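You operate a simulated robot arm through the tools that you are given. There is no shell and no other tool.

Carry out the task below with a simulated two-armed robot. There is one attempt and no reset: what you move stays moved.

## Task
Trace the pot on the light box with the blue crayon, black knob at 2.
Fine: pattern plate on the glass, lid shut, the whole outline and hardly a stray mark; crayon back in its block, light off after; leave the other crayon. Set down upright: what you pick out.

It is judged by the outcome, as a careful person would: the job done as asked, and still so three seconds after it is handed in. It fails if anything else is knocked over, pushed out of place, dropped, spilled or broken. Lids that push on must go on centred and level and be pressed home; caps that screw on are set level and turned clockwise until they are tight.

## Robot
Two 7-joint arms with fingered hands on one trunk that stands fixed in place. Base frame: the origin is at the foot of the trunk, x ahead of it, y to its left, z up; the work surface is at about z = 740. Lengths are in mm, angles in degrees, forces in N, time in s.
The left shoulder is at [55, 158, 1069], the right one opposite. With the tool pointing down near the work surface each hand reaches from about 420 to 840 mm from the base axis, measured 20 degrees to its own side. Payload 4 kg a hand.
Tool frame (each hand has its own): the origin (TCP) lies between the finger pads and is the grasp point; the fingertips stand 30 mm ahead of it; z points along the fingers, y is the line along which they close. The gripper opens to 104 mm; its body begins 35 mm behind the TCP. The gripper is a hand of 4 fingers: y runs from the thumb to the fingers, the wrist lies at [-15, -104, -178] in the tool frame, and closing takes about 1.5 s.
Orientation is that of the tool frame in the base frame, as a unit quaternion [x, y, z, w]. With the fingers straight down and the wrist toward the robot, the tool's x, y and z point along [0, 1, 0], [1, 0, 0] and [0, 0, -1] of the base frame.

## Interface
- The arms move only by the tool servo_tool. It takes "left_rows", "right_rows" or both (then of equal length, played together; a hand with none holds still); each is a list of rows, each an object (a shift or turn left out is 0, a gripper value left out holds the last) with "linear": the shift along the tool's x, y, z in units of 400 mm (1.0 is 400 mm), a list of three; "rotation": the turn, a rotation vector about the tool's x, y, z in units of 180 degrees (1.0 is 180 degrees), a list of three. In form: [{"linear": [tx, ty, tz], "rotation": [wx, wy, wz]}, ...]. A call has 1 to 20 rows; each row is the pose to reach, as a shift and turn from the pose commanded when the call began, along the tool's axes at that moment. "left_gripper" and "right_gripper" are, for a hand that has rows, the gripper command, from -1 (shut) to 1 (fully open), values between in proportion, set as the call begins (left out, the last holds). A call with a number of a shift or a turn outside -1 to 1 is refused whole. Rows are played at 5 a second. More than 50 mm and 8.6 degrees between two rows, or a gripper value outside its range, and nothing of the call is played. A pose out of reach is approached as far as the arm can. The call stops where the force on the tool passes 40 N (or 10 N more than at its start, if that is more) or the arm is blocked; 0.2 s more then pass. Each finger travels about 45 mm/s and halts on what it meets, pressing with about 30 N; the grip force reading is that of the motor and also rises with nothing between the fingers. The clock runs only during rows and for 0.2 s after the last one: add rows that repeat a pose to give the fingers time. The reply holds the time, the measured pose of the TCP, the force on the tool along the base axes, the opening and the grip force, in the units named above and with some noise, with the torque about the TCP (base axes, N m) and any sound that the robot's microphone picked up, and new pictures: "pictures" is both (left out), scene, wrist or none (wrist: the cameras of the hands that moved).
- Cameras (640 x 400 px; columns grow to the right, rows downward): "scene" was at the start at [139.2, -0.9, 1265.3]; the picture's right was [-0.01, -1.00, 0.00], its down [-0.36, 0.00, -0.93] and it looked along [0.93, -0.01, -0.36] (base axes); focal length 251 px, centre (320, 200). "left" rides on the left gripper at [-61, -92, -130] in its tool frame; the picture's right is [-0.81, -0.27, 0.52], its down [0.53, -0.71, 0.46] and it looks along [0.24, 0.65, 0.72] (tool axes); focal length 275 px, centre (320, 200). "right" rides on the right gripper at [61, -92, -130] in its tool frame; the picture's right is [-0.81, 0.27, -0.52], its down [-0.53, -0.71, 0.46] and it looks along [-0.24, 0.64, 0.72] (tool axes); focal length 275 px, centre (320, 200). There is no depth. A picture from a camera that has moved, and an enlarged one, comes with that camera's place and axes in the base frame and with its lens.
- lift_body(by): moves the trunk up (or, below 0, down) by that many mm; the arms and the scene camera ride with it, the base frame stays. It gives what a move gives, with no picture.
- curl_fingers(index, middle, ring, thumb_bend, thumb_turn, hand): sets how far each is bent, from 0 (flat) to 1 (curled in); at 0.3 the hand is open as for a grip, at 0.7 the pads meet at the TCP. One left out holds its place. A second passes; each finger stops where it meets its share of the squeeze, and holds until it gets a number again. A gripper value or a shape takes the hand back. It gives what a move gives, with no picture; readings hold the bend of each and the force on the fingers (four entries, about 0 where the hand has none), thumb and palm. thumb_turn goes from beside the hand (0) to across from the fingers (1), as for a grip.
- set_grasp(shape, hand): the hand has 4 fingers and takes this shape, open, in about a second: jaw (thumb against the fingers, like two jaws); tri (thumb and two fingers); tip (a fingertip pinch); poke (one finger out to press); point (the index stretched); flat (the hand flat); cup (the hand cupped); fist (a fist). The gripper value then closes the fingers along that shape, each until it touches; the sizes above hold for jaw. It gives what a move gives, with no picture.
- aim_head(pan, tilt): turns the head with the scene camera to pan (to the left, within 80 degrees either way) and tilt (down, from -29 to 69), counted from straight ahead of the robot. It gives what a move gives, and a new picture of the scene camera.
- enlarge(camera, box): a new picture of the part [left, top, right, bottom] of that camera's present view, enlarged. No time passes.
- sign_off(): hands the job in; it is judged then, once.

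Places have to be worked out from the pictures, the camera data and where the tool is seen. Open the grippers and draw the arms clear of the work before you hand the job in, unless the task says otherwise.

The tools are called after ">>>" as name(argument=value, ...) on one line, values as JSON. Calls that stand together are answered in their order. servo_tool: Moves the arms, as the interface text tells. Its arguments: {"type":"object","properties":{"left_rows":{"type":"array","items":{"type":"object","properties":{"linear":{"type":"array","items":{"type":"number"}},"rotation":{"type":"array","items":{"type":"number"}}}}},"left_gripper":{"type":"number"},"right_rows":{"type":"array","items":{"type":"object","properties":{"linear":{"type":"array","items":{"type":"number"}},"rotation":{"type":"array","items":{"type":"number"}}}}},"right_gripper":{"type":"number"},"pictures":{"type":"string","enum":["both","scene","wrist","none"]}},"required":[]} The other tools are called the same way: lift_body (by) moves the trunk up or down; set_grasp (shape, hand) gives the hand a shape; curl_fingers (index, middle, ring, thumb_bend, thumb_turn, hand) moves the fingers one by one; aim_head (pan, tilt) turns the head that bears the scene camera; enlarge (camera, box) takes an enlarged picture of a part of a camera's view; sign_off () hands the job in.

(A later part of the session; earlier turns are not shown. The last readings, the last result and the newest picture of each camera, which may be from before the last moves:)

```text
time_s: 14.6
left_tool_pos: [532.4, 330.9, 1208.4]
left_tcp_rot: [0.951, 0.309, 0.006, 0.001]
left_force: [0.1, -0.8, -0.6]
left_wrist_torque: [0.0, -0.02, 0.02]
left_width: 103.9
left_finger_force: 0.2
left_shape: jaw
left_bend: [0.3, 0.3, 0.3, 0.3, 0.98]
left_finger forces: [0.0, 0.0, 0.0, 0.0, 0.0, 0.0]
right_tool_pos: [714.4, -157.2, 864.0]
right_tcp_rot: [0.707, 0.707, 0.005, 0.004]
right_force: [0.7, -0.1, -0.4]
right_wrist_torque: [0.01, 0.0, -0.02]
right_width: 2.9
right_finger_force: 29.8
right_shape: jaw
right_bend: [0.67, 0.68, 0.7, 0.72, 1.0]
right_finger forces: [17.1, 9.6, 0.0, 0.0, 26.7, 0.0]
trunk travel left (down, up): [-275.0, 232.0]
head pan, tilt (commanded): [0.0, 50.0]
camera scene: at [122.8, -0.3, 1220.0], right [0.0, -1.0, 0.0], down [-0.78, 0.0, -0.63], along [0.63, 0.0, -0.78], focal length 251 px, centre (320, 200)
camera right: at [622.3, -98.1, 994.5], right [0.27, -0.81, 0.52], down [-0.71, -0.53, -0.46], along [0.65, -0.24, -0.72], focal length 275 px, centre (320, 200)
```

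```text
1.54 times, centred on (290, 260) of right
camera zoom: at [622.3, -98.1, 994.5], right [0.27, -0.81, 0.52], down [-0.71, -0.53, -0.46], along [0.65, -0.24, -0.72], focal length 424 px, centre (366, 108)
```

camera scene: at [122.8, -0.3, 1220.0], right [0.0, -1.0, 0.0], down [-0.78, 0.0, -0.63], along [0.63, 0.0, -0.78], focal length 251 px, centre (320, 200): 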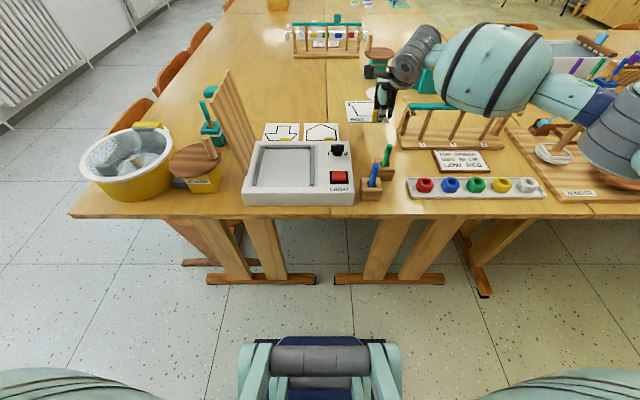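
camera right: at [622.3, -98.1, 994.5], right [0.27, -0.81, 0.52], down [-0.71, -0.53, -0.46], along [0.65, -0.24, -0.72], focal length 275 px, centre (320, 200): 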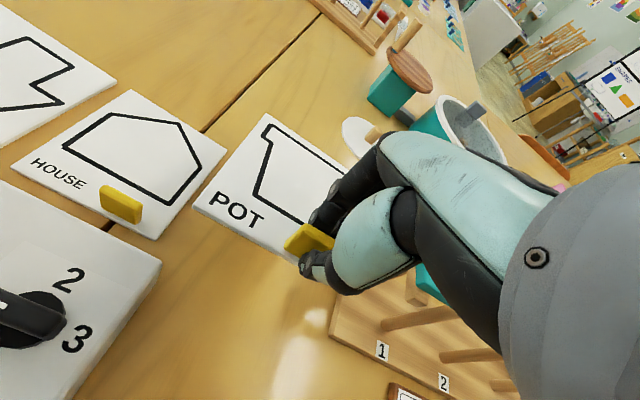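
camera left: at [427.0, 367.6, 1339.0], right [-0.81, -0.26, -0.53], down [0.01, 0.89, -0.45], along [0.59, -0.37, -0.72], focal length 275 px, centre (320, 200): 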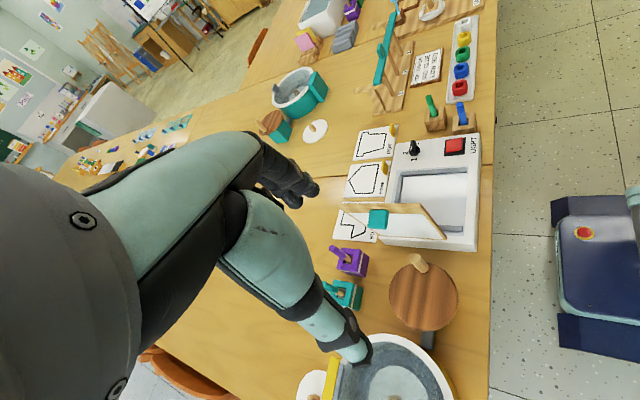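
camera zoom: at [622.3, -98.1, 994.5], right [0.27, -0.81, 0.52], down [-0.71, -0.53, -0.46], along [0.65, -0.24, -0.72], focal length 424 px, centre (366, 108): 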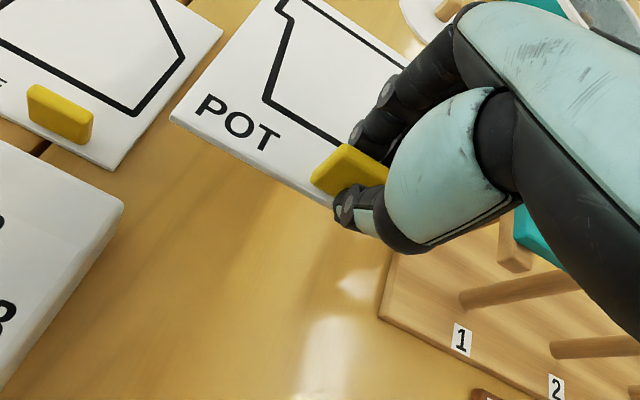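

The plate hangs level and firm. I carry it up over the crayons and across to above the glass (target TCP about [527.5, 58, 850]), then check alignment against the rails.

>>> servo_tool(right_rows=[{"linear": [0, 0, -0.09]}, {"linear": [0.02, -0.02, -0.14]}, {"linear": [0.1, -0.09, -0.14]}, {"linear": [0.18, -0.16, -0.14]}, {"linear": [0.26, -0.23, -0.14]}, {"linear": [0.34, -0.3, -0.14]}, {"linear": [0.42, -0.37, -0.14]}, {"linear": [0.49, -0.43, -0.14]}, {"linear": [0.539, -0.467, -0.14]}, {"linear": [0.539, -0.467, -0.05]}, {"linear": [0.539, -0.467, 0.035]}, {"linear": [0.539, -0.467, 0.035]}, {"linear": [0.539, -0.467, 0.035]}], pictures="both")

>>> enlarge(camera="scene", box=[230, 110, 350, 220])

>>> enlarge(camera="right", box=[100, 100, 400, 390])

```text
time_s: 17.4
left_tool_pos: [532.4, 331.4, 1208.7]
left_tcp_rot: [0.951, 0.31, 0.005, 0.001]
left_force: [0.1, 0.5, 0.0]
left_wrist_torque: [0.03, -0.01, -0.04]
left_width: 103.7
left_finger_force: 0.1
left_shape: jaw
left_bend: [0.3, 0.3, 0.3, 0.3, 0.98]
left_finger forces: [0.0, 0.0, 0.0, 0.0, 0.0, 0.0]
right_tool_pos: [526.2, 57.9, 848.8]
right_tcp_rot: [0.707, 0.707, 0.005, 0.004]
right_force: [-0.6, 0.1, -1.1]
right_wrist_torque: [-0.02, 0.03, -0.01]
right_width: 2.7
right_finger_force: 30.4
right_shape: jaw
right_bend: [0.67, 0.68, 0.7, 0.72, 1.0]
right_finger forces: [17.2, 9.6, 0.0, 0.0, 26.7, 0.1]
trunk travel left (down, up): [-275.0, 232.0]
head pan, tilt (commanded): [0.0, 50.0]
camera scene: at [122.8, -0.1, 1220.0], right [0.0, -1.0, 0.0], down [-0.77, 0.0, -0.63], along [0.63, 0.0, -0.77], focal length 251 px, centre (320, 200)
camera right: at [434.2, 116.8, 980.0], right [0.27, -0.81, 0.52], down [-0.71, -0.53, -0.46], along [0.65, -0.24, -0.72], focal length 275 px, centre (320, 200)
```

scene: 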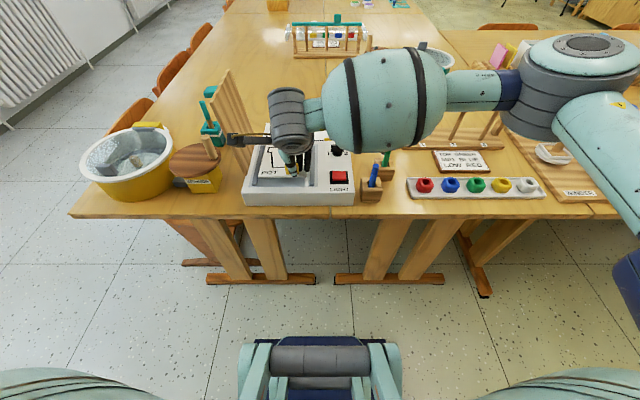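
right: 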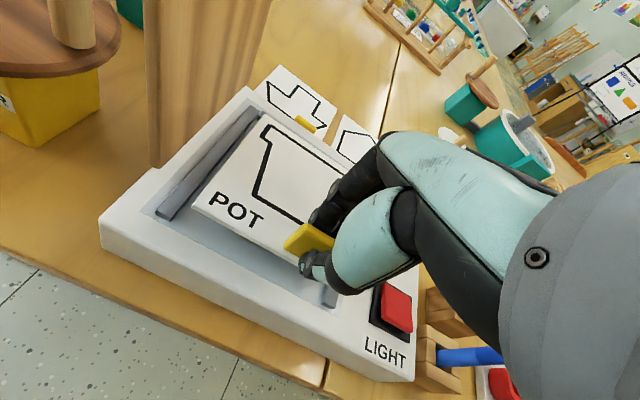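

```text
3.64 times, centred on (290, 165) of scene
camera zoom: at [122.8, -0.1, 1220.0], right [0.0, -1.0, 0.0], down [-0.77, 0.0, -0.63], along [0.63, 0.0, -0.77], focal length 914 px, centre (429, 327)
```

zoom: 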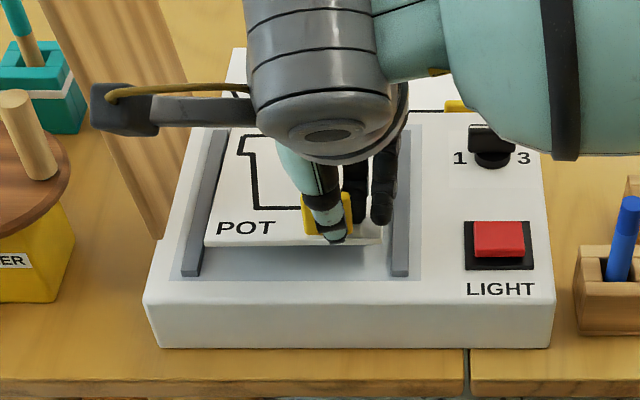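

```text
1.38 times, centred on (250, 245) of right
camera zoom: at [434.2, 116.8, 980.0], right [0.27, -0.81, 0.52], down [-0.71, -0.53, -0.46], along [0.65, -0.24, -0.72], focal length 380 px, centre (417, 138)
```

zoom: 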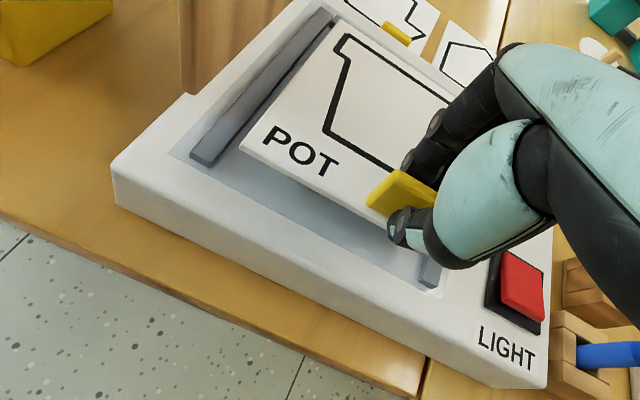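

Plate sits over the glass with about 7 mm to either side rail, front edge near x 520. I lower it 20 mm, watching force.

>>> servo_tool(right_rows=[{"linear": [0, 0, 0.025]}, {"linear": [0, 0, 0.05]}, {"linear": [0, 0, 0.05]}], pictures="none")

>>> enlarge(camera="scene", box=[240, 130, 330, 210])

>>> enlarge(camera="right", box=[100, 100, 400, 390])

```text
time_s: 18.1
left_tool_pos: [532.0, 330.5, 1207.7]
left_tcp_rot: [0.951, 0.31, 0.006, 0.001]
left_force: [-0.3, 0.4, 0.3]
left_wrist_torque: [0.01, -0.01, 0.0]
left_width: 104.0
left_finger_force: 0.0
left_shape: jaw
left_bend: [0.3, 0.3, 0.3, 0.3, 0.98]
left_finger forces: [0.0, 0.0, 0.0, 0.1, 0.0, 0.0]
right_tool_pos: [527.4, 57.4, 830.3]
right_tcp_rot: [0.706, 0.708, 0.004, 0.004]
right_force: [-1.5, -0.2, 0.7]
right_wrist_torque: [-0.01, -0.06, 0.03]
right_width: 3.1
right_finger_force: 30.0
right_shape: jaw
right_bend: [0.67, 0.68, 0.7, 0.72, 1.0]
right_finger forces: [16.8, 9.2, 0.0, 0.0, 27.2, 0.1]
trunk travel left (down, up): [-275.0, 232.0]
head pan, tilt (commanded): [0.0, 50.0]
```

```text
5.00 times, centred on (285, 170) of scene
camera zoom: at [122.2, -0.1, 1220.0], right [0.0, -1.0, 0.0], down [-0.77, 0.0, -0.63], along [0.63, 0.0, -0.77], focal length 1256 px, centre (495, 350)
```

zoom: 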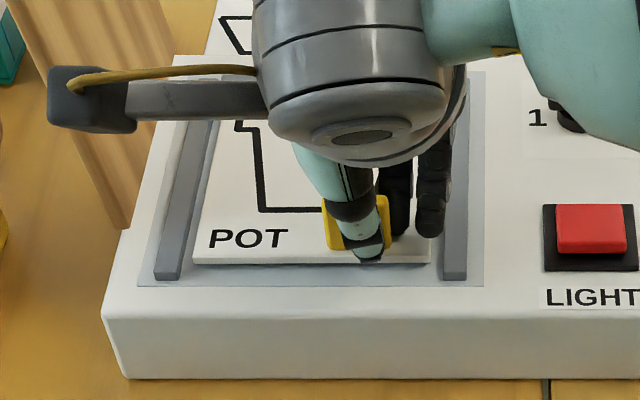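

```text
1.38 times, centred on (250, 245) of right
camera zoom: at [435.7, 117.3, 960.7], right [0.27, -0.81, 0.52], down [-0.71, -0.53, -0.46], along [0.65, -0.24, -0.72], focal length 380 px, centre (417, 138)
```

zoom: 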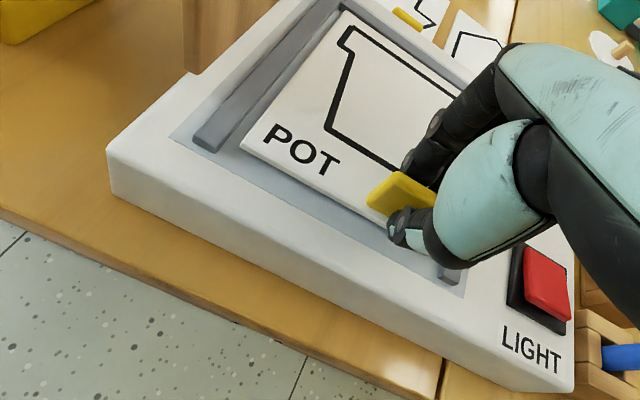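

Plate is very near the glass. I go down in small steps to feel contact.

>>> servo_tool(right_rows=[{"linear": [0, 0, 0.01]}, {"linear": [0, 0, 0.01]}], pictures="none")

```text
time_s: 18.8
left_tool_pos: [531.5, 331.2, 1208.6]
left_tcp_rot: [0.951, 0.309, 0.005, 0.001]
left_force: [0.1, -0.7, 0.3]
left_wrist_torque: [-0.02, -0.03, 0.01]
left_width: 104.1
left_finger_force: 0.0
left_shape: jaw
left_bend: [0.3, 0.3, 0.3, 0.3, 0.98]
left_finger forces: [0.0, 0.0, 0.0, 0.0, 0.0, 0.0]
right_tool_pos: [528.4, 58.2, 826.6]
right_tcp_rot: [0.707, 0.707, 0.006, 0.004]
right_force: [-0.5, 0.2, 4.9]
right_wrist_torque: [-0.01, -0.1, -0.04]
right_width: 3.2
right_finger_force: 29.9
right_shape: jaw
right_bend: [0.67, 0.68, 0.7, 0.72, 1.0]
right_finger forces: [17.6, 10.0, 0.0, 0.1, 27.6, 0.0]
trunk travel left (down, up): [-275.0, 232.0]
head pan, tilt (commanded): [0.0, 50.0]
```

Contact shows 4.9 N up. One more 1.5 mm to be sure it is seated flat.

>>> servo_tool(right_rows=[{"linear": [0, 0, 0.004]}, {"linear": [0, 0, 0.004]}], pictures="none")

>>> enlarge(camera="scene", box=[240, 130, 330, 210])

>>> enlarge(camera="right", box=[140, 90, 400, 340])

```text
time_s: 19.4
left_tool_pos: [530.9, 329.8, 1209.0]
left_tcp_rot: [0.951, 0.31, 0.006, 0.002]
left_force: [-0.4, 0.1, -0.2]
left_wrist_torque: [0.0, 0.01, 0.0]
left_width: 104.1
left_finger_force: 0.1
left_shape: jaw
left_bend: [0.3, 0.3, 0.3, 0.3, 0.98]
left_finger forces: [0.0, 0.0, 0.1, 0.0, 0.0, 0.0]
right_tool_pos: [529.6, 57.8, 826.6]
right_tcp_rot: [0.707, 0.707, 0.006, 0.006]
right_force: [-0.3, -1.1, 17.6]
right_wrist_torque: [-0.04, -0.13, 0.02]
right_width: 3.2
right_finger_force: 30.0
right_shape: jaw
right_bend: [0.71, 0.68, 0.7, 0.72, 1.0]
right_finger forces: [21.0, 11.1, 0.1, 0.0, 30.1, 0.0]
trunk travel left (down, up): [-275.0, 232.0]
head pan, tilt (commanded): [0.0, 50.0]
```

```text
5.00 times, centred on (285, 170) of scene
camera zoom: at [120.6, -0.5, 1220.3], right [0.0, -1.0, 0.0], down [-0.77, 0.0, -0.63], along [0.63, 0.0, -0.77], focal length 1256 px, centre (495, 350)
```

zoom: 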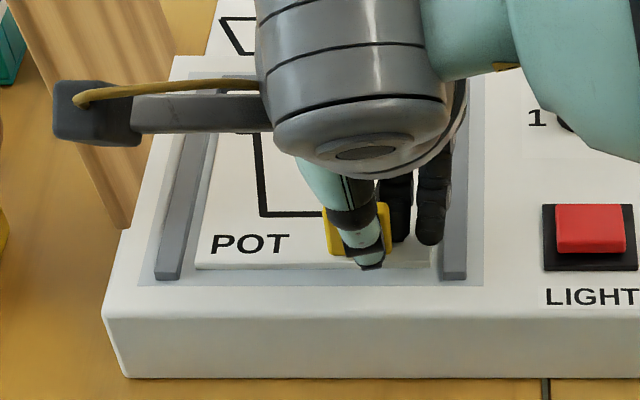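

```text
1.60 times, centred on (270, 215) of right
camera zoom: at [434.8, 117.0, 955.8], right [0.27, -0.81, 0.52], down [-0.71, -0.53, -0.47], along [0.66, -0.24, -0.71], focal length 440 px, centre (400, 176)
```

zoom: 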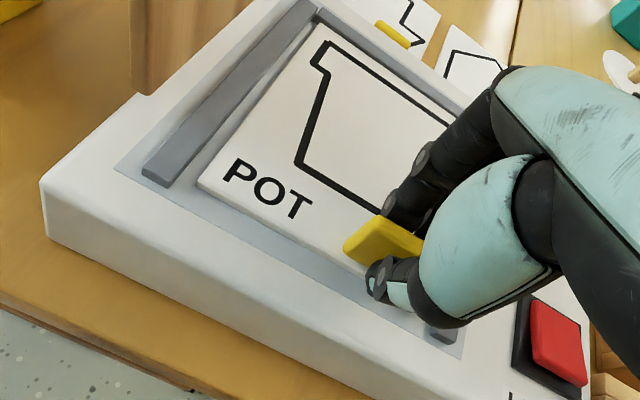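

Seated firmly. I relieve the pressure and open the hand, then rise straight up.

>>> servo_tool(right_rows=[{"linear": [0, 0, -0.008]}, {"linear": [0, 0, -0.008]}], pictures="none")

>>> servo_tool(right_rows=[{"linear": [0, 0, 0]}, {"linear": [0, 0, 0]}, {"linear": [0, 0, 0]}, {"linear": [0, 0, 0]}, {"linear": [0, 0, 0]}, {"linear": [0, 0, 0]}], right_gripper=0.4, pictures="none")

>>> enlarge(camera="right", box=[140, 90, 400, 340])

>>> enlarge(camera="scene", box=[240, 130, 330, 210])

```text
time_s: 19.9
left_tool_pos: [531.5, 330.7, 1208.4]
left_tcp_rot: [0.951, 0.31, 0.007, 0.001]
left_force: [-0.3, -0.3, 0.2]
left_wrist_torque: [-0.03, 0.0, 0.0]
left_width: 103.7
left_finger_force: 0.1
left_shape: jaw
left_bend: [0.3, 0.3, 0.3, 0.3, 0.98]
left_finger forces: [0.0, 0.1, 0.1, 0.1, 0.0, 0.1]
right_tool_pos: [528.4, 58.1, 826.7]
right_tcp_rot: [0.707, 0.707, 0.004, 0.004]
right_force: [-2.8, -0.3, 5.7]
right_wrist_torque: [0.0, -0.01, -0.04]
right_width: 3.5
right_finger_force: 30.1
right_shape: jaw
right_bend: [0.71, 0.68, 0.7, 0.72, 1.0]
right_finger forces: [17.3, 9.9, 0.0, 0.0, 29.5, 0.0]
trunk travel left (down, up): [-275.0, 232.0]
head pan, tilt (commanded): [0.0, 50.0]
```

```text
time_s: 21.4
left_tool_pos: [532.3, 330.6, 1209.5]
left_tcp_rot: [0.951, 0.31, 0.005, 0.001]
left_force: [0.7, 0.6, 1.1]
left_wrist_torque: [-0.04, 0.0, 0.0]
left_width: 103.8
left_finger_force: 0.0
left_shape: jaw
left_bend: [0.3, 0.3, 0.3, 0.3, 0.98]
left_finger forces: [0.0, 0.0, 0.1, 0.0, 0.0, 0.1]
right_tool_pos: [529.4, 57.4, 826.7]
right_tcp_rot: [0.707, 0.707, 0.005, 0.004]
right_force: [0.6, -0.3, -0.1]
right_wrist_torque: [-0.01, 0.03, 0.0]
right_width: 72.8
right_finger_force: 0.0
right_shape: jaw
right_bend: [0.27, 0.37, 0.34, 0.58, 0.99]
right_finger forces: [0.1, 0.0, 0.0, 0.0, 0.0, 0.0]
trunk travel left (down, up): [-275.0, 232.0]
head pan, tilt (commanded): [0.0, 50.0]
```

```text
1.60 times, centred on (270, 215) of right
camera zoom: at [436.8, 117.4, 957.4], right [0.27, -0.81, 0.52], down [-0.71, -0.53, -0.46], along [0.65, -0.24, -0.72], focal length 440 px, centre (400, 176)
```

zoom: 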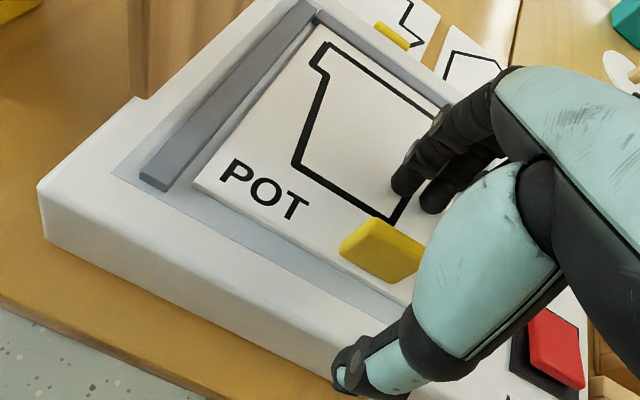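

```text
5.00 times, centred on (285, 170) of scene
camera zoom: at [122.5, -0.1, 1220.0], right [0.0, -1.0, 0.0], down [-0.77, 0.0, -0.63], along [0.63, 0.0, -0.77], focal length 1256 px, centre (495, 350)
```

zoom: 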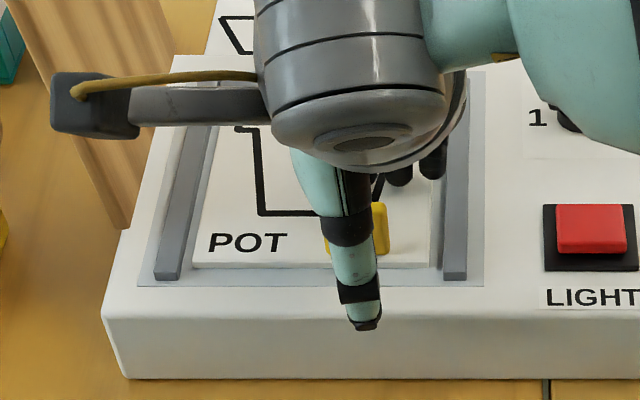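

Released; the plate lies flat between the rails. I rise and pull the right hand away to the right.

>>> servo_tool(right_rows=[{"linear": [0, 0, -0.06]}, {"linear": [0, 0, -0.15]}, {"linear": [0, 0, -0.26]}, {"linear": [-0.06, 0, -0.36]}, {"linear": [-0.17, 0, -0.38]}, {"linear": [-0.28, 0, -0.4]}, {"linear": [-0.39, 0, -0.4]}, {"linear": [-0.5, 0, -0.4]}, {"linear": [-0.61, 0, -0.4]}, {"linear": [-0.7, 0, -0.4]}], right_gripper=1, pictures="both")

>>> enlarge(camera="scene", box=[220, 60, 370, 215])

>>> enlarge(camera="scene", box=[240, 130, 330, 210])

```text
time_s: 23.6
left_tool_pos: [533.2, 331.0, 1208.8]
left_tcp_rot: [0.951, 0.31, 0.006, 0.001]
left_force: [0.6, -0.7, 0.2]
left_wrist_torque: [0.02, 0.02, -0.01]
left_width: 104.2
left_finger_force: 0.0
left_shape: jaw
left_bend: [0.3, 0.3, 0.3, 0.3, 0.98]
left_finger forces: [0.0, 0.1, 0.0, 0.0, 0.0, 0.0]
right_tool_pos: [527.1, -225.9, 986.4]
right_tcp_rot: [0.707, 0.708, 0.004, 0.004]
right_force: [-0.2, 1.5, -0.1]
right_wrist_torque: [0.04, -0.02, -0.03]
right_width: 103.9
right_finger_force: 0.0
right_shape: jaw
right_bend: [0.3, 0.3, 0.3, 0.3, 0.98]
right_finger forces: [0.0, 0.2, 0.1, 0.0, 0.0, 0.0]
trunk travel left (down, up): [-275.0, 232.0]
head pan, tilt (commanded): [0.0, 50.0]
camera scene: at [122.1, -1.1, 1220.0], right [0.0, -1.0, 0.0], down [-0.77, 0.0, -0.63], along [0.63, 0.0, -0.77], focal length 251 px, centre (320, 200)
camera right: at [433.4, -166.1, 1117.2], right [0.27, -0.81, 0.52], down [-0.71, -0.53, -0.46], along [0.65, -0.24, -0.72], focal length 275 px, centre (320, 200)
```

scene: 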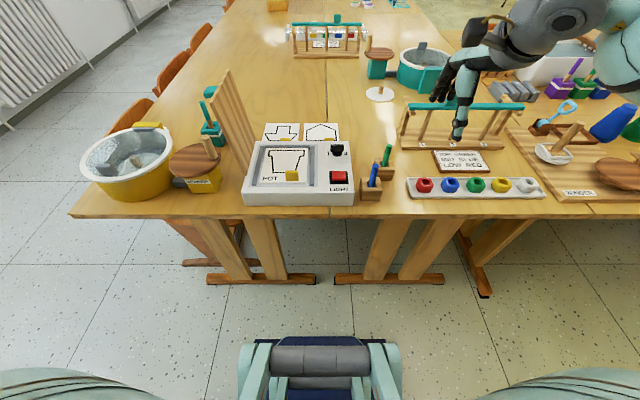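
right: 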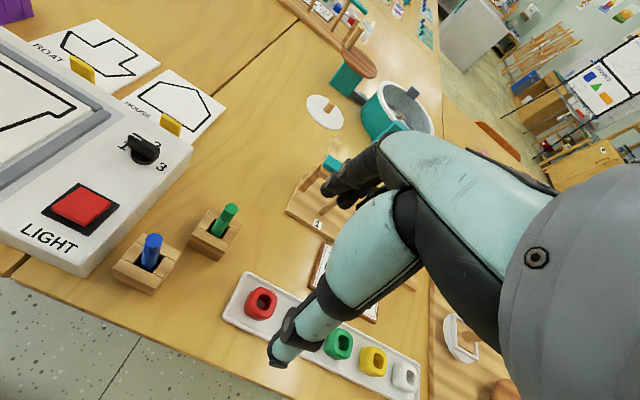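

```text
2.58 times, centred on (295, 138) of scene
camera zoom: at [122.1, -1.1, 1220.0], right [0.0, -1.0, 0.0], down [-0.77, 0.0, -0.63], along [0.63, 0.0, -0.77], focal length 648 px, centre (384, 361)
```

zoom: 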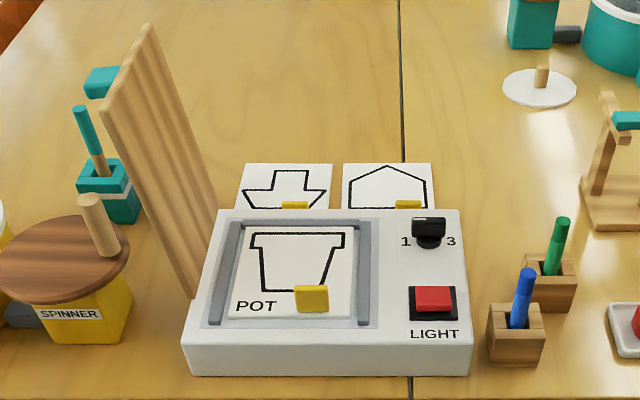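

```text
5.00 times, centred on (285, 170) of scene
camera zoom: at [122.1, -1.1, 1220.0], right [0.0, -1.0, 0.0], down [-0.77, 0.0, -0.63], along [0.63, 0.0, -0.77], focal length 1256 px, centre (495, 350)
```

zoom: 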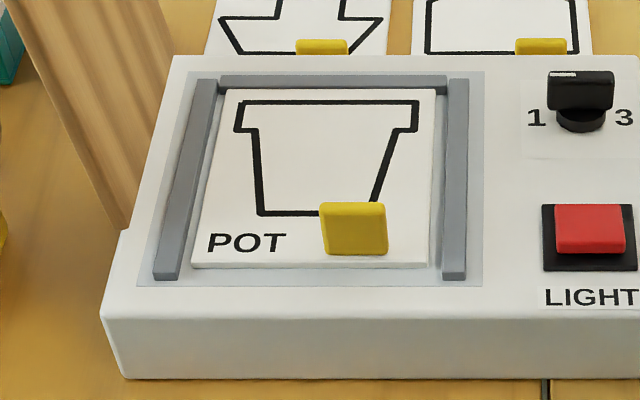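

The plate lies squarely between the rails. I now check the clearance between the tab and the lid's near edge from the left camera.

>>> enlarge(camera="left", box=[350, 140, 490, 260])

>>> enlarge(camera="right", box=[0, 40, 120, 180])

```text
3.33 times, centred on (420, 200) of left
camera zoom: at [426.8, 366.8, 1339.3], right [-0.81, -0.25, -0.53], down [0.01, 0.89, -0.45], along [0.59, -0.38, -0.72], focal length 918 px, centre (-13, 200)
```

zoom: 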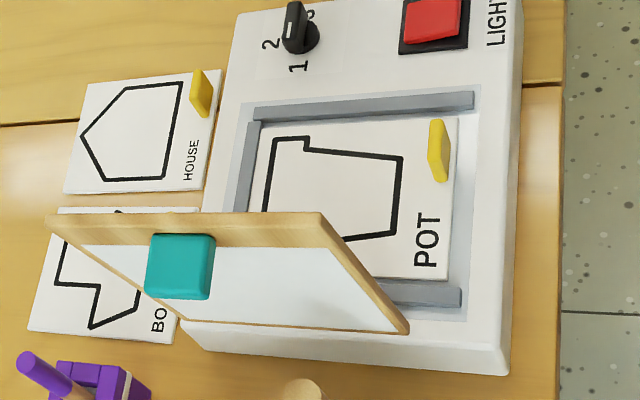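

```text
2.86 times, centred on (60, 110) of right
camera zoom: at [433.4, -166.1, 1117.2], right [0.27, -0.81, 0.52], down [-0.71, -0.53, -0.46], along [0.65, -0.24, -0.72], focal length 786 px, centre (1063, 457)
```

zoom: 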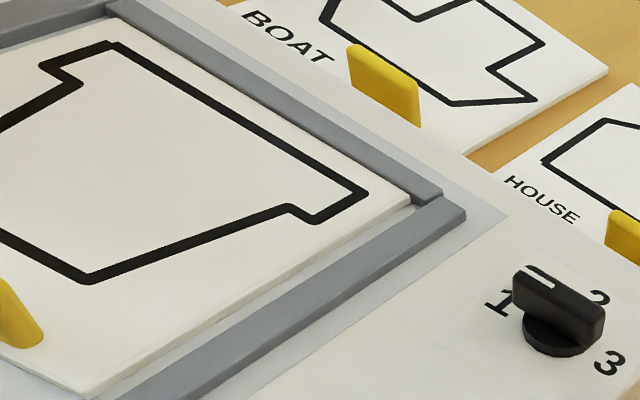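

Clearance between tab and lid edge is about 5–8 mm, good. Next the lid: I will grasp its teal handle with the left hand. First I turn the left hand back to its plain downward pose.

>>> servo_tool(left_rows=[{"linear": [0, 0, 0], "rotation": [0, 0, -0.043]}, {"linear": [0, 0, 0], "rotation": [0, 0, -0.086]}, {"linear": [0, 0, 0], "rotation": [0, 0, -0.129]}, {"linear": [0, 0, 0], "rotation": [0, 0, -0.172]}, {"linear": [0, 0, 0], "rotation": [0, 0, -0.215]}, {"linear": [0, 0, 0], "rotation": [0, 0, -0.258]}, {"linear": [0, 0, 0], "rotation": [0, 0, -0.2994]}, {"linear": [0, 0, 0], "rotation": [0, 0, -0.2994]}], pictures="none")

```text
time_s: 25.4
left_tool_pos: [531.2, 330.5, 1209.6]
left_tcp_rot: [0.706, 0.708, 0.004, 0.004]
left_force: [0.9, 0.0, -0.2]
left_wrist_torque: [-0.01, 0.0, 0.0]
left_width: 103.9
left_finger_force: 0.1
left_shape: jaw
left_bend: [0.3, 0.3, 0.3, 0.3, 0.98]
left_finger forces: [0.0, 0.0, 0.1, 0.1, 0.0, 0.1]
right_tool_pos: [525.9, -224.5, 986.8]
right_tcp_rot: [0.707, 0.707, 0.005, 0.004]
right_force: [0.3, -0.7, -1.1]
right_wrist_torque: [-0.04, 0.02, 0.0]
right_width: 103.8
right_finger_force: 0.1
right_shape: jaw
right_bend: [0.3, 0.3, 0.3, 0.3, 0.98]
right_finger forces: [0.0, 0.0, 0.1, 0.0, 0.0, 0.0]
trunk travel left (down, up): [-275.0, 232.0]
head pan, tilt (commanded): [0.0, 50.0]
```

Now I tip the left hand to point toward the lid (to -y) while moving to about [605, 310, 970], well left of the handle.

>>> servo_tool(left_rows=[{"linear": [0.0, 0.015, 0.05], "rotation": [0, -0.042, 0]}, {"linear": [0.0, 0.03, 0.1], "rotation": [0, -0.084, 0]}, {"linear": [0.0, 0.045, 0.15], "rotation": [0, -0.126, 0]}, {"linear": [0.0, 0.06, 0.2], "rotation": [0, -0.168, 0]}, {"linear": [0.0, 0.075, 0.25], "rotation": [0, -0.21, 0]}, {"linear": [0.0, 0.09, 0.3], "rotation": [0, -0.252, 0]}, {"linear": [0.0, 0.105, 0.35], "rotation": [0, -0.294, 0]}, {"linear": [-0.01, 0.12, 0.4], "rotation": [0, -0.336, 0]}, {"linear": [-0.02, 0.135, 0.45], "rotation": [0, -0.378, 0]}, {"linear": [-0.03, 0.15, 0.5], "rotation": [0, -0.42, 0]}, {"linear": [-0.04, 0.165, 0.55], "rotation": [0, -0.46, 0]}, {"linear": [-0.05, 0.185, 0.6], "rotation": [0, -0.5, 0]}, {"linear": [-0.05, 0.185, 0.6], "rotation": [0, -0.5, 0]}], pictures="both")

```text
time_s: 28.1
left_tool_pos: [608.6, 311.1, 968.6]
left_tcp_rot: [0.503, 0.497, -0.497, 0.503]
left_force: [-0.2, -0.8, 0.3]
left_wrist_torque: [0.01, -0.02, -0.03]
left_width: 103.8
left_finger_force: 0.1
left_shape: jaw
left_bend: [0.3, 0.3, 0.3, 0.3, 0.98]
left_finger forces: [0.0, 0.0, 0.1, 0.0, 0.1, 0.0]
right_tool_pos: [525.0, -223.8, 988.1]
right_tcp_rot: [0.707, 0.707, 0.005, 0.005]
right_force: [-0.1, -0.2, -0.1]
right_wrist_torque: [0.02, 0.02, -0.01]
right_width: 103.8
right_finger_force: 0.1
right_shape: jaw
right_bend: [0.3, 0.3, 0.3, 0.3, 0.98]
right_finger forces: [0.0, 0.1, 0.1, 0.0, 0.1, 0.1]
trunk travel left (down, up): [-275.0, 232.0]
head pan, tilt (commanded): [0.0, 50.0]
camera scene: at [121.9, -0.1, 1220.1], right [0.0, -1.0, 0.0], down [-0.77, 0.0, -0.63], along [0.63, 0.0, -0.77], focal length 251 px, centre (320, 200)
camera left: at [516.2, 440.8, 1029.6], right [-0.28, -0.52, 0.81], down [-0.71, -0.46, -0.54], along [0.65, -0.73, -0.23], focal length 275 px, centre (320, 200)
```

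scene: 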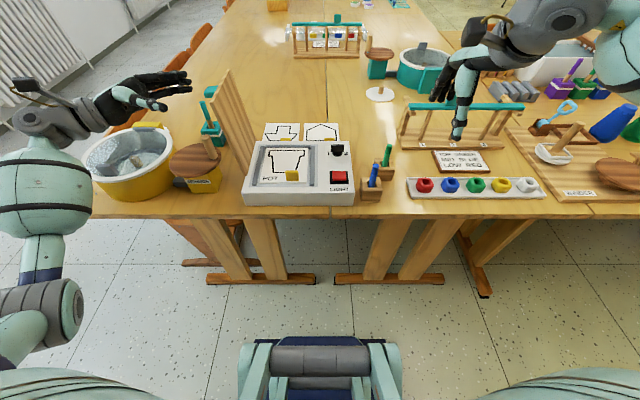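
left: 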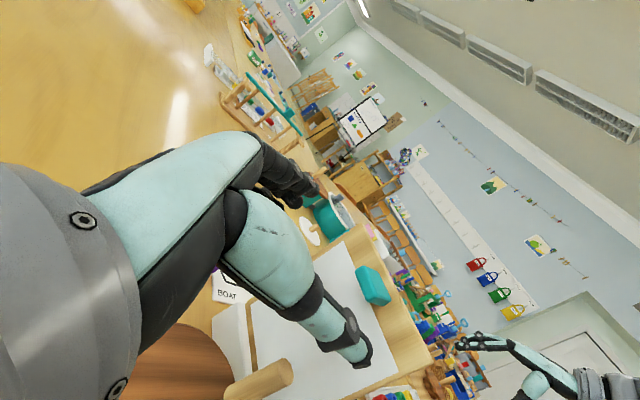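

The handle is visible in the left camera, beyond the thumb. I zoom to measure its position.

>>> enlarge(camera="left", box=[230, 210, 450, 400])

>>> enlarge(camera="scene", box=[100, 50, 260, 190])

```text
2.11 times, centred on (340, 305) of left
camera zoom: at [516.2, 440.8, 1029.6], right [-0.28, -0.52, 0.81], down [-0.71, -0.46, -0.54], along [0.65, -0.73, -0.23], focal length 580 px, centre (278, -21)
```

zoom: 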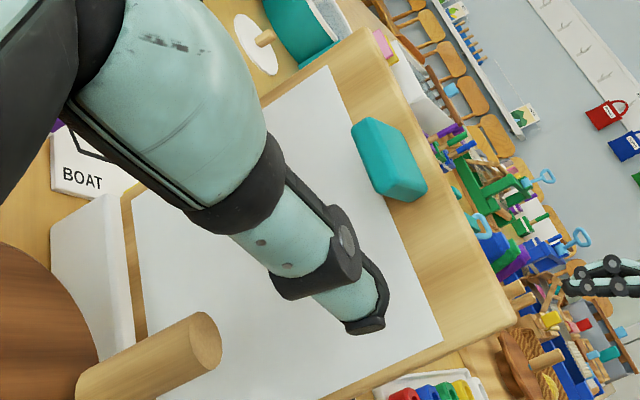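

```text
2.86 times, centred on (180, 120) of scene
camera zoom: at [121.9, -0.1, 1220.1], right [0.0, -1.0, 0.0], down [-0.77, 0.0, -0.63], along [0.63, 0.0, -0.77], focal length 718 px, centre (720, 429)
```

zoom: 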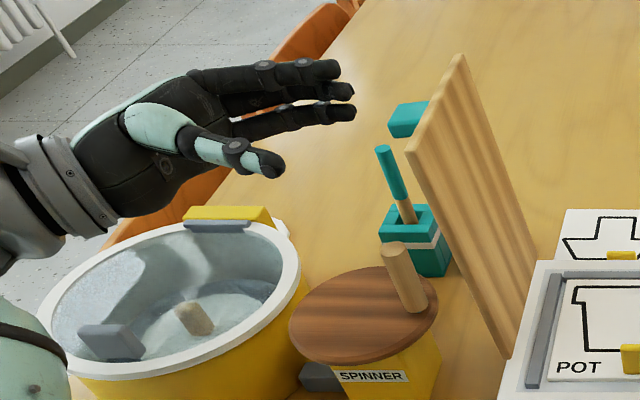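

I zoom further on the handle itself.

>>> enlarge(camera="left", box=[330, 240, 430, 330])

>>> enlarge(camera="scene", box=[185, 60, 245, 120])

```text
4.44 times, centred on (380, 285) of left
camera zoom: at [516.2, 440.8, 1029.6], right [-0.28, -0.52, 0.81], down [-0.71, -0.46, -0.54], along [0.65, -0.73, -0.23], focal length 1224 px, centre (53, -178)
```

zoom: 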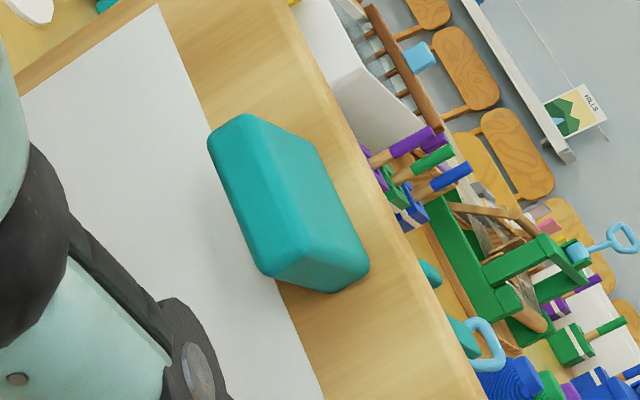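

```text
6.67 times, centred on (215, 90) of scene
camera zoom: at [121.9, -0.1, 1220.1], right [0.0, -1.0, 0.0], down [-0.77, 0.0, -0.63], along [0.63, 0.0, -0.77], focal length 1675 px, centre (1020, 933)
```

zoom: 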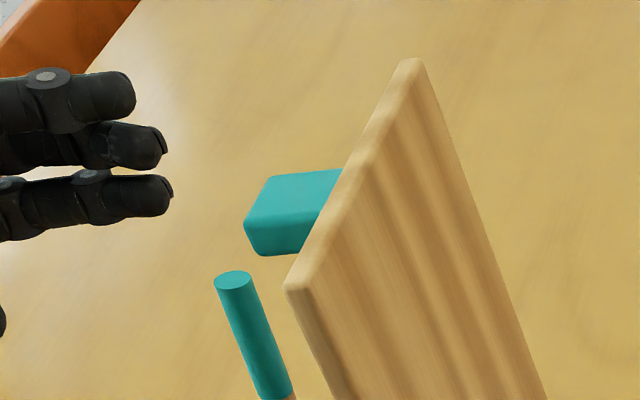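

The handle is a fin about 30 wide, 11 thick, protruding ~25 mm, near [606, 213, 969]. I look for the hinge line at the lid's bottom too.

>>> enlarge(camera="scene", box=[225, 120, 275, 190])

>>> enlarge(camera="left", box=[200, 250, 340, 400])

```text
5.71 times, centred on (250, 155) of scene
camera zoom: at [121.9, -0.1, 1220.1], right [0.0, -1.0, 0.0], down [-0.77, 0.0, -0.63], along [0.63, 0.0, -0.77], focal length 1436 px, centre (720, 457)
```

zoom: 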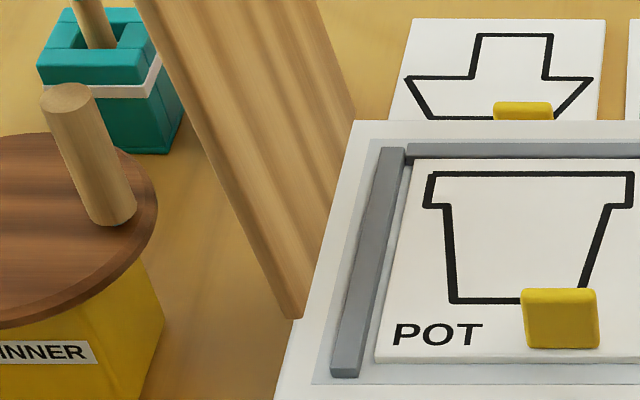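

```text
2.67 times, centred on (270, 325) of left
camera zoom: at [516.2, 440.8, 1029.6], right [-0.28, -0.52, 0.81], down [-0.71, -0.46, -0.54], along [0.65, -0.73, -0.23], focal length 734 px, centre (453, -133)
```

zoom: 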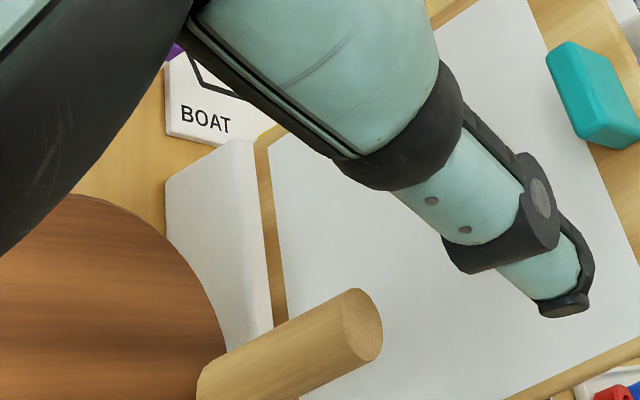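

I estimate the hinge at y≈176, z≈797. I approach the handle, tilting 7° to match the lid's lean, stopping about 20 mm short.

>>> servo_tool(left_rows=[{"linear": [0.0, -0.003, 0.05], "rotation": [0, -0.02, 0]}, {"linear": [0.0, -0.006, 0.1], "rotation": [0, -0.039, 0]}, {"linear": [0.0, -0.006, 0.14], "rotation": [0, -0.039, 0]}, {"linear": [0.0, -0.006, 0.14], "rotation": [0, -0.039, 0]}], pictures="none")

>>> enlarge(camera="left", box=[200, 150, 480, 400])

>>> enlarge(camera="scene", box=[140, 50, 260, 160])

```text
time_s: 29.1
left_tool_pos: [605.2, 255.5, 970.2]
left_tcp_rot: [0.472, 0.466, -0.526, 0.532]
left_force: [0.6, 0.4, -0.4]
left_wrist_torque: [0.0, 0.03, 0.0]
left_width: 103.9
left_finger_force: 0.0
left_shape: jaw
left_bend: [0.3, 0.3, 0.3, 0.3, 0.98]
left_finger forces: [0.0, 0.0, 0.1, 0.0, 0.0, 0.1]
right_tool_pos: [527.1, -224.2, 987.2]
right_tcp_rot: [0.707, 0.708, 0.004, 0.004]
right_force: [-0.3, 0.0, -0.4]
right_wrist_torque: [0.0, 0.0, 0.02]
right_width: 103.6
right_finger_force: 0.0
right_shape: jaw
right_bend: [0.3, 0.3, 0.3, 0.3, 0.98]
right_finger forces: [0.0, 0.0, 0.0, 0.0, 0.0, 0.1]
trunk travel left (down, up): [-275.0, 232.0]
head pan, tilt (commanded): [0.0, 50.0]
```

```text
1.60 times, centred on (340, 275) of left
camera zoom: at [513.7, 392.1, 1014.5], right [-0.29, -0.41, 0.86], down [-0.71, -0.52, -0.48], along [0.65, -0.75, -0.15], focal length 440 px, centre (288, 80)
```

zoom: 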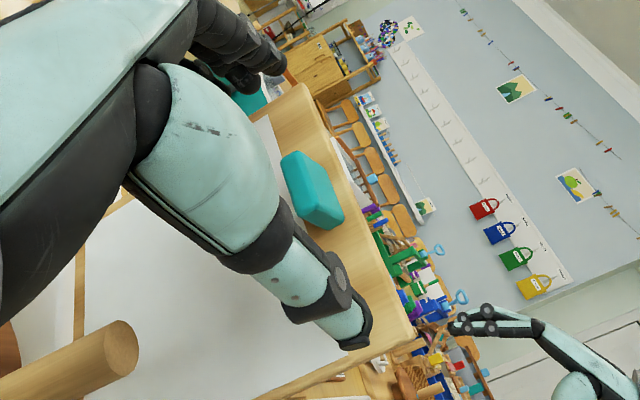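

```text
3.64 times, centred on (200, 105) of scene
camera zoom: at [122.4, 0.0, 1220.0], right [0.0, -1.0, 0.0], down [-0.77, 0.0, -0.63], along [0.63, 0.0, -0.77], focal length 914 px, centre (756, 546)
```

zoom: 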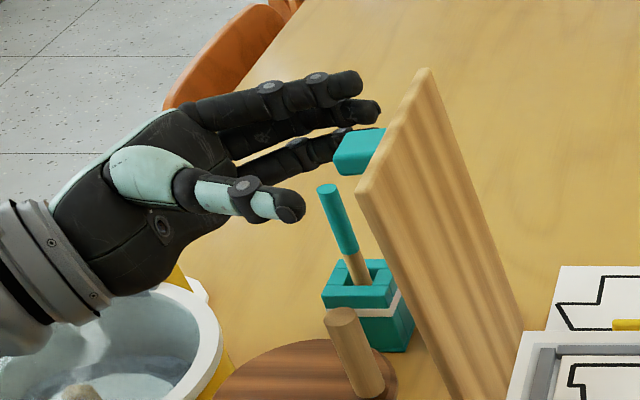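

The handle is slightly below the hand's axis. I shift 7 mm down and advance about 21 mm so the fingers straddle the handle.

>>> servo_tool(left_rows=[{"linear": [0.017, 0, 0.0]}, {"linear": [0.017, 0, 0.03]}, {"linear": [0.017, 0, 0.053]}, {"linear": [0.017, 0, 0.053]}], pictures="none")

>>> enlarge(camera="left", box=[200, 150, 480, 400])

>>> enlarge(camera="scene", box=[170, 60, 260, 150])

```text
time_s: 30.1
left_tool_pos: [606.6, 232.7, 965.9]
left_tcp_rot: [0.472, 0.465, -0.527, 0.533]
left_force: [-0.5, -0.2, 0.4]
left_wrist_torque: [0.0, 0.01, -0.03]
left_width: 103.5
left_finger_force: 0.1
left_shape: jaw
left_bend: [0.3, 0.3, 0.3, 0.3, 0.98]
left_finger forces: [0.1, 0.1, 0.1, 0.1, 0.1, 0.1]
right_tool_pos: [526.1, -224.7, 986.7]
right_tcp_rot: [0.707, 0.707, 0.005, 0.004]
right_force: [-0.1, 1.1, 0.2]
right_wrist_torque: [-0.01, 0.0, 0.0]
right_width: 103.7
right_finger_force: 0.1
right_shape: jaw
right_bend: [0.3, 0.3, 0.3, 0.3, 0.98]
right_finger forces: [0.0, 0.1, 0.0, 0.1, 0.0, 0.1]
trunk travel left (down, up): [-275.0, 232.0]
head pan, tilt (commanded): [0.0, 50.0]
```

```text
1.60 times, centred on (340, 275) of left
camera zoom: at [514.5, 368.4, 1010.9], right [-0.28, -0.41, 0.86], down [-0.71, -0.52, -0.48], along [0.65, -0.75, -0.15], focal length 440 px, centre (288, 80)
```

zoom: 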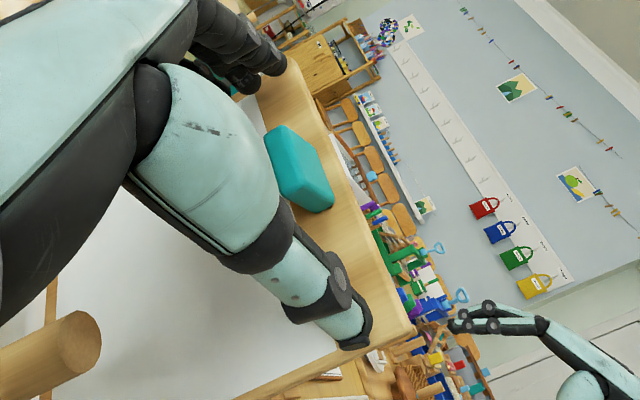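

```text
4.44 times, centred on (215, 105) of scene
camera zoom: at [122.3, -0.1, 1220.0], right [0.0, -1.0, 0.0], down [-0.77, 0.0, -0.63], along [0.63, 0.0, -0.77], focal length 1116 px, centre (787, 622)
```

zoom: 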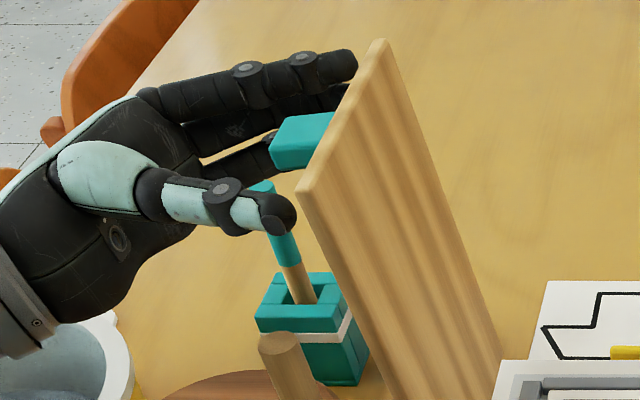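

The fingers straddle the handle. I close the left hand on it.

>>> servo_tool(left_rows=[{"linear": [0, 0, 0]}, {"linear": [0, 0, 0]}, {"linear": [0, 0, 0]}, {"linear": [0, 0, 0]}, {"linear": [0, 0, 0]}, {"linear": [0, 0, 0]}, {"linear": [0, 0, 0]}, {"linear": [0, 0, 0]}], left_gripper=-1, pictures="none")

>>> enlarge(camera="left", box=[200, 150, 480, 400])

>>> enlarge(camera="scene", box=[170, 60, 260, 150])

```text
time_s: 31.9
left_tool_pos: [604.2, 232.0, 966.6]
left_tcp_rot: [0.472, 0.465, -0.527, 0.532]
left_force: [-9.3, -0.9, -3.7]
left_wrist_torque: [0.08, 0.09, -0.21]
left_width: 20.3
left_finger_force: 29.8
left_shape: jaw
left_bend: [0.73, 0.72, 0.68, 0.74, 1.0]
left_finger forces: [17.2, 3.2, 0.1, 0.1, 28.4, 0.1]
right_tool_pos: [525.4, -224.4, 987.3]
right_tcp_rot: [0.707, 0.707, 0.004, 0.004]
right_force: [0.2, -0.1, 0.3]
right_wrist_torque: [-0.01, -0.02, 0.01]
right_width: 103.6
right_finger_force: 0.0
right_shape: jaw
right_bend: [0.3, 0.3, 0.3, 0.3, 0.98]
right_finger forces: [0.2, 0.0, 0.0, 0.0, 0.0, 0.1]
trunk travel left (down, up): [-275.0, 232.0]
head pan, tilt (commanded): [0.0, 50.0]
```

```text
1.60 times, centred on (340, 275) of left
camera zoom: at [513.5, 368.3, 1011.0], right [-0.29, -0.41, 0.86], down [-0.71, -0.52, -0.48], along [0.65, -0.75, -0.15], focal length 440 px, centre (288, 80)
```

zoom: 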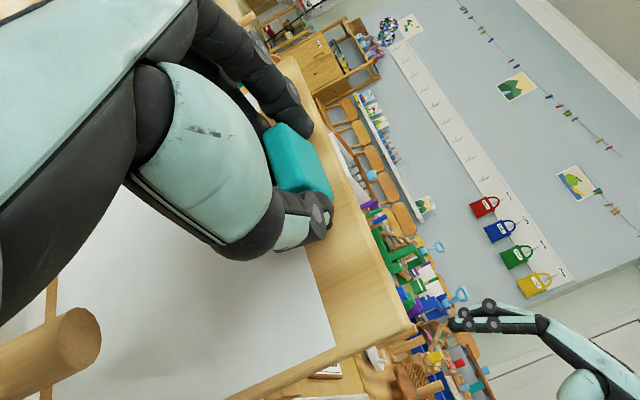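

```text
4.44 times, centred on (215, 105) of scene
camera zoom: at [121.2, -0.1, 1220.1], right [0.0, -1.0, 0.0], down [-0.77, 0.0, -0.63], along [0.63, 0.0, -0.77], focal length 1116 px, centre (787, 622)
```

zoom: 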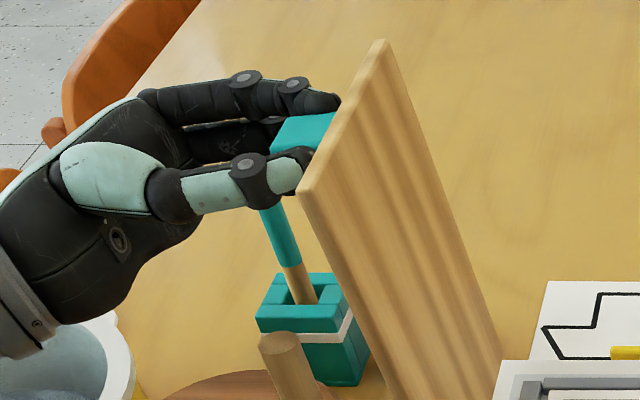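

The handle is gripped. I now swing the lid closed along an arc about the hinge in stages; first 25°, checking the forces.

>>> servo_tool(left_rows=[{"linear": [-0.006, -0.002, 0.0385], "rotation": [0, 0.0278, 0]}, {"linear": [-0.0087, -0.002, 0.0774], "rotation": [0, 0.0556, 0]}, {"linear": [-0.0079, -0.002, 0.1163], "rotation": [0, 0.0833, 0]}, {"linear": [-0.0037, -0.002, 0.155], "rotation": [0, 0.1111, 0]}, {"linear": [0.0038, -0.002, 0.1933], "rotation": [0, 0.1389, 0]}, {"linear": [0.0038, -0.002, 0.1933], "rotation": [0, 0.1389, 0]}], pictures="none")

>>> enlarge(camera="scene", box=[180, 60, 350, 210])

```text
time_s: 33.4
left_tool_pos: [605.4, 155.1, 973.6]
left_tcp_rot: [0.576, 0.569, -0.411, 0.42]
left_force: [-7.5, -0.6, -0.8]
left_wrist_torque: [0.03, 0.17, -0.08]
left_width: 19.9
left_finger_force: 30.5
left_shape: jaw
left_bend: [0.73, 0.72, 0.68, 0.74, 1.0]
left_finger forces: [18.3, 2.0, 0.0, 0.0, 27.4, 0.0]
right_tool_pos: [524.6, -222.8, 987.5]
right_tcp_rot: [0.707, 0.707, 0.004, 0.005]
right_force: [0.2, 0.0, -0.3]
right_wrist_torque: [0.01, -0.01, 0.01]
right_width: 103.8
right_finger_force: 0.0
right_shape: jaw
right_bend: [0.3, 0.3, 0.3, 0.3, 0.98]
right_finger forces: [0.1, 0.1, 0.0, 0.0, 0.0, 0.0]
trunk travel left (down, up): [-275.0, 232.0]
head pan, tilt (commanded): [0.0, 50.0]
```

```text
2.67 times, centred on (265, 135) of scene
camera zoom: at [121.1, 0.1, 1220.2], right [0.0, -1.0, 0.0], down [-0.77, 0.0, -0.63], along [0.63, 0.0, -0.77], focal length 670 px, centre (467, 373)
```

zoom: 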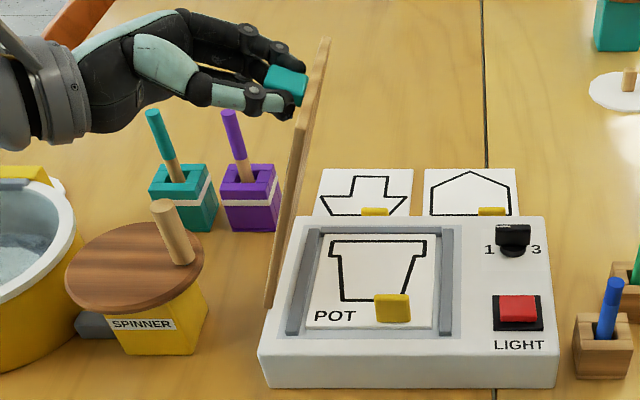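

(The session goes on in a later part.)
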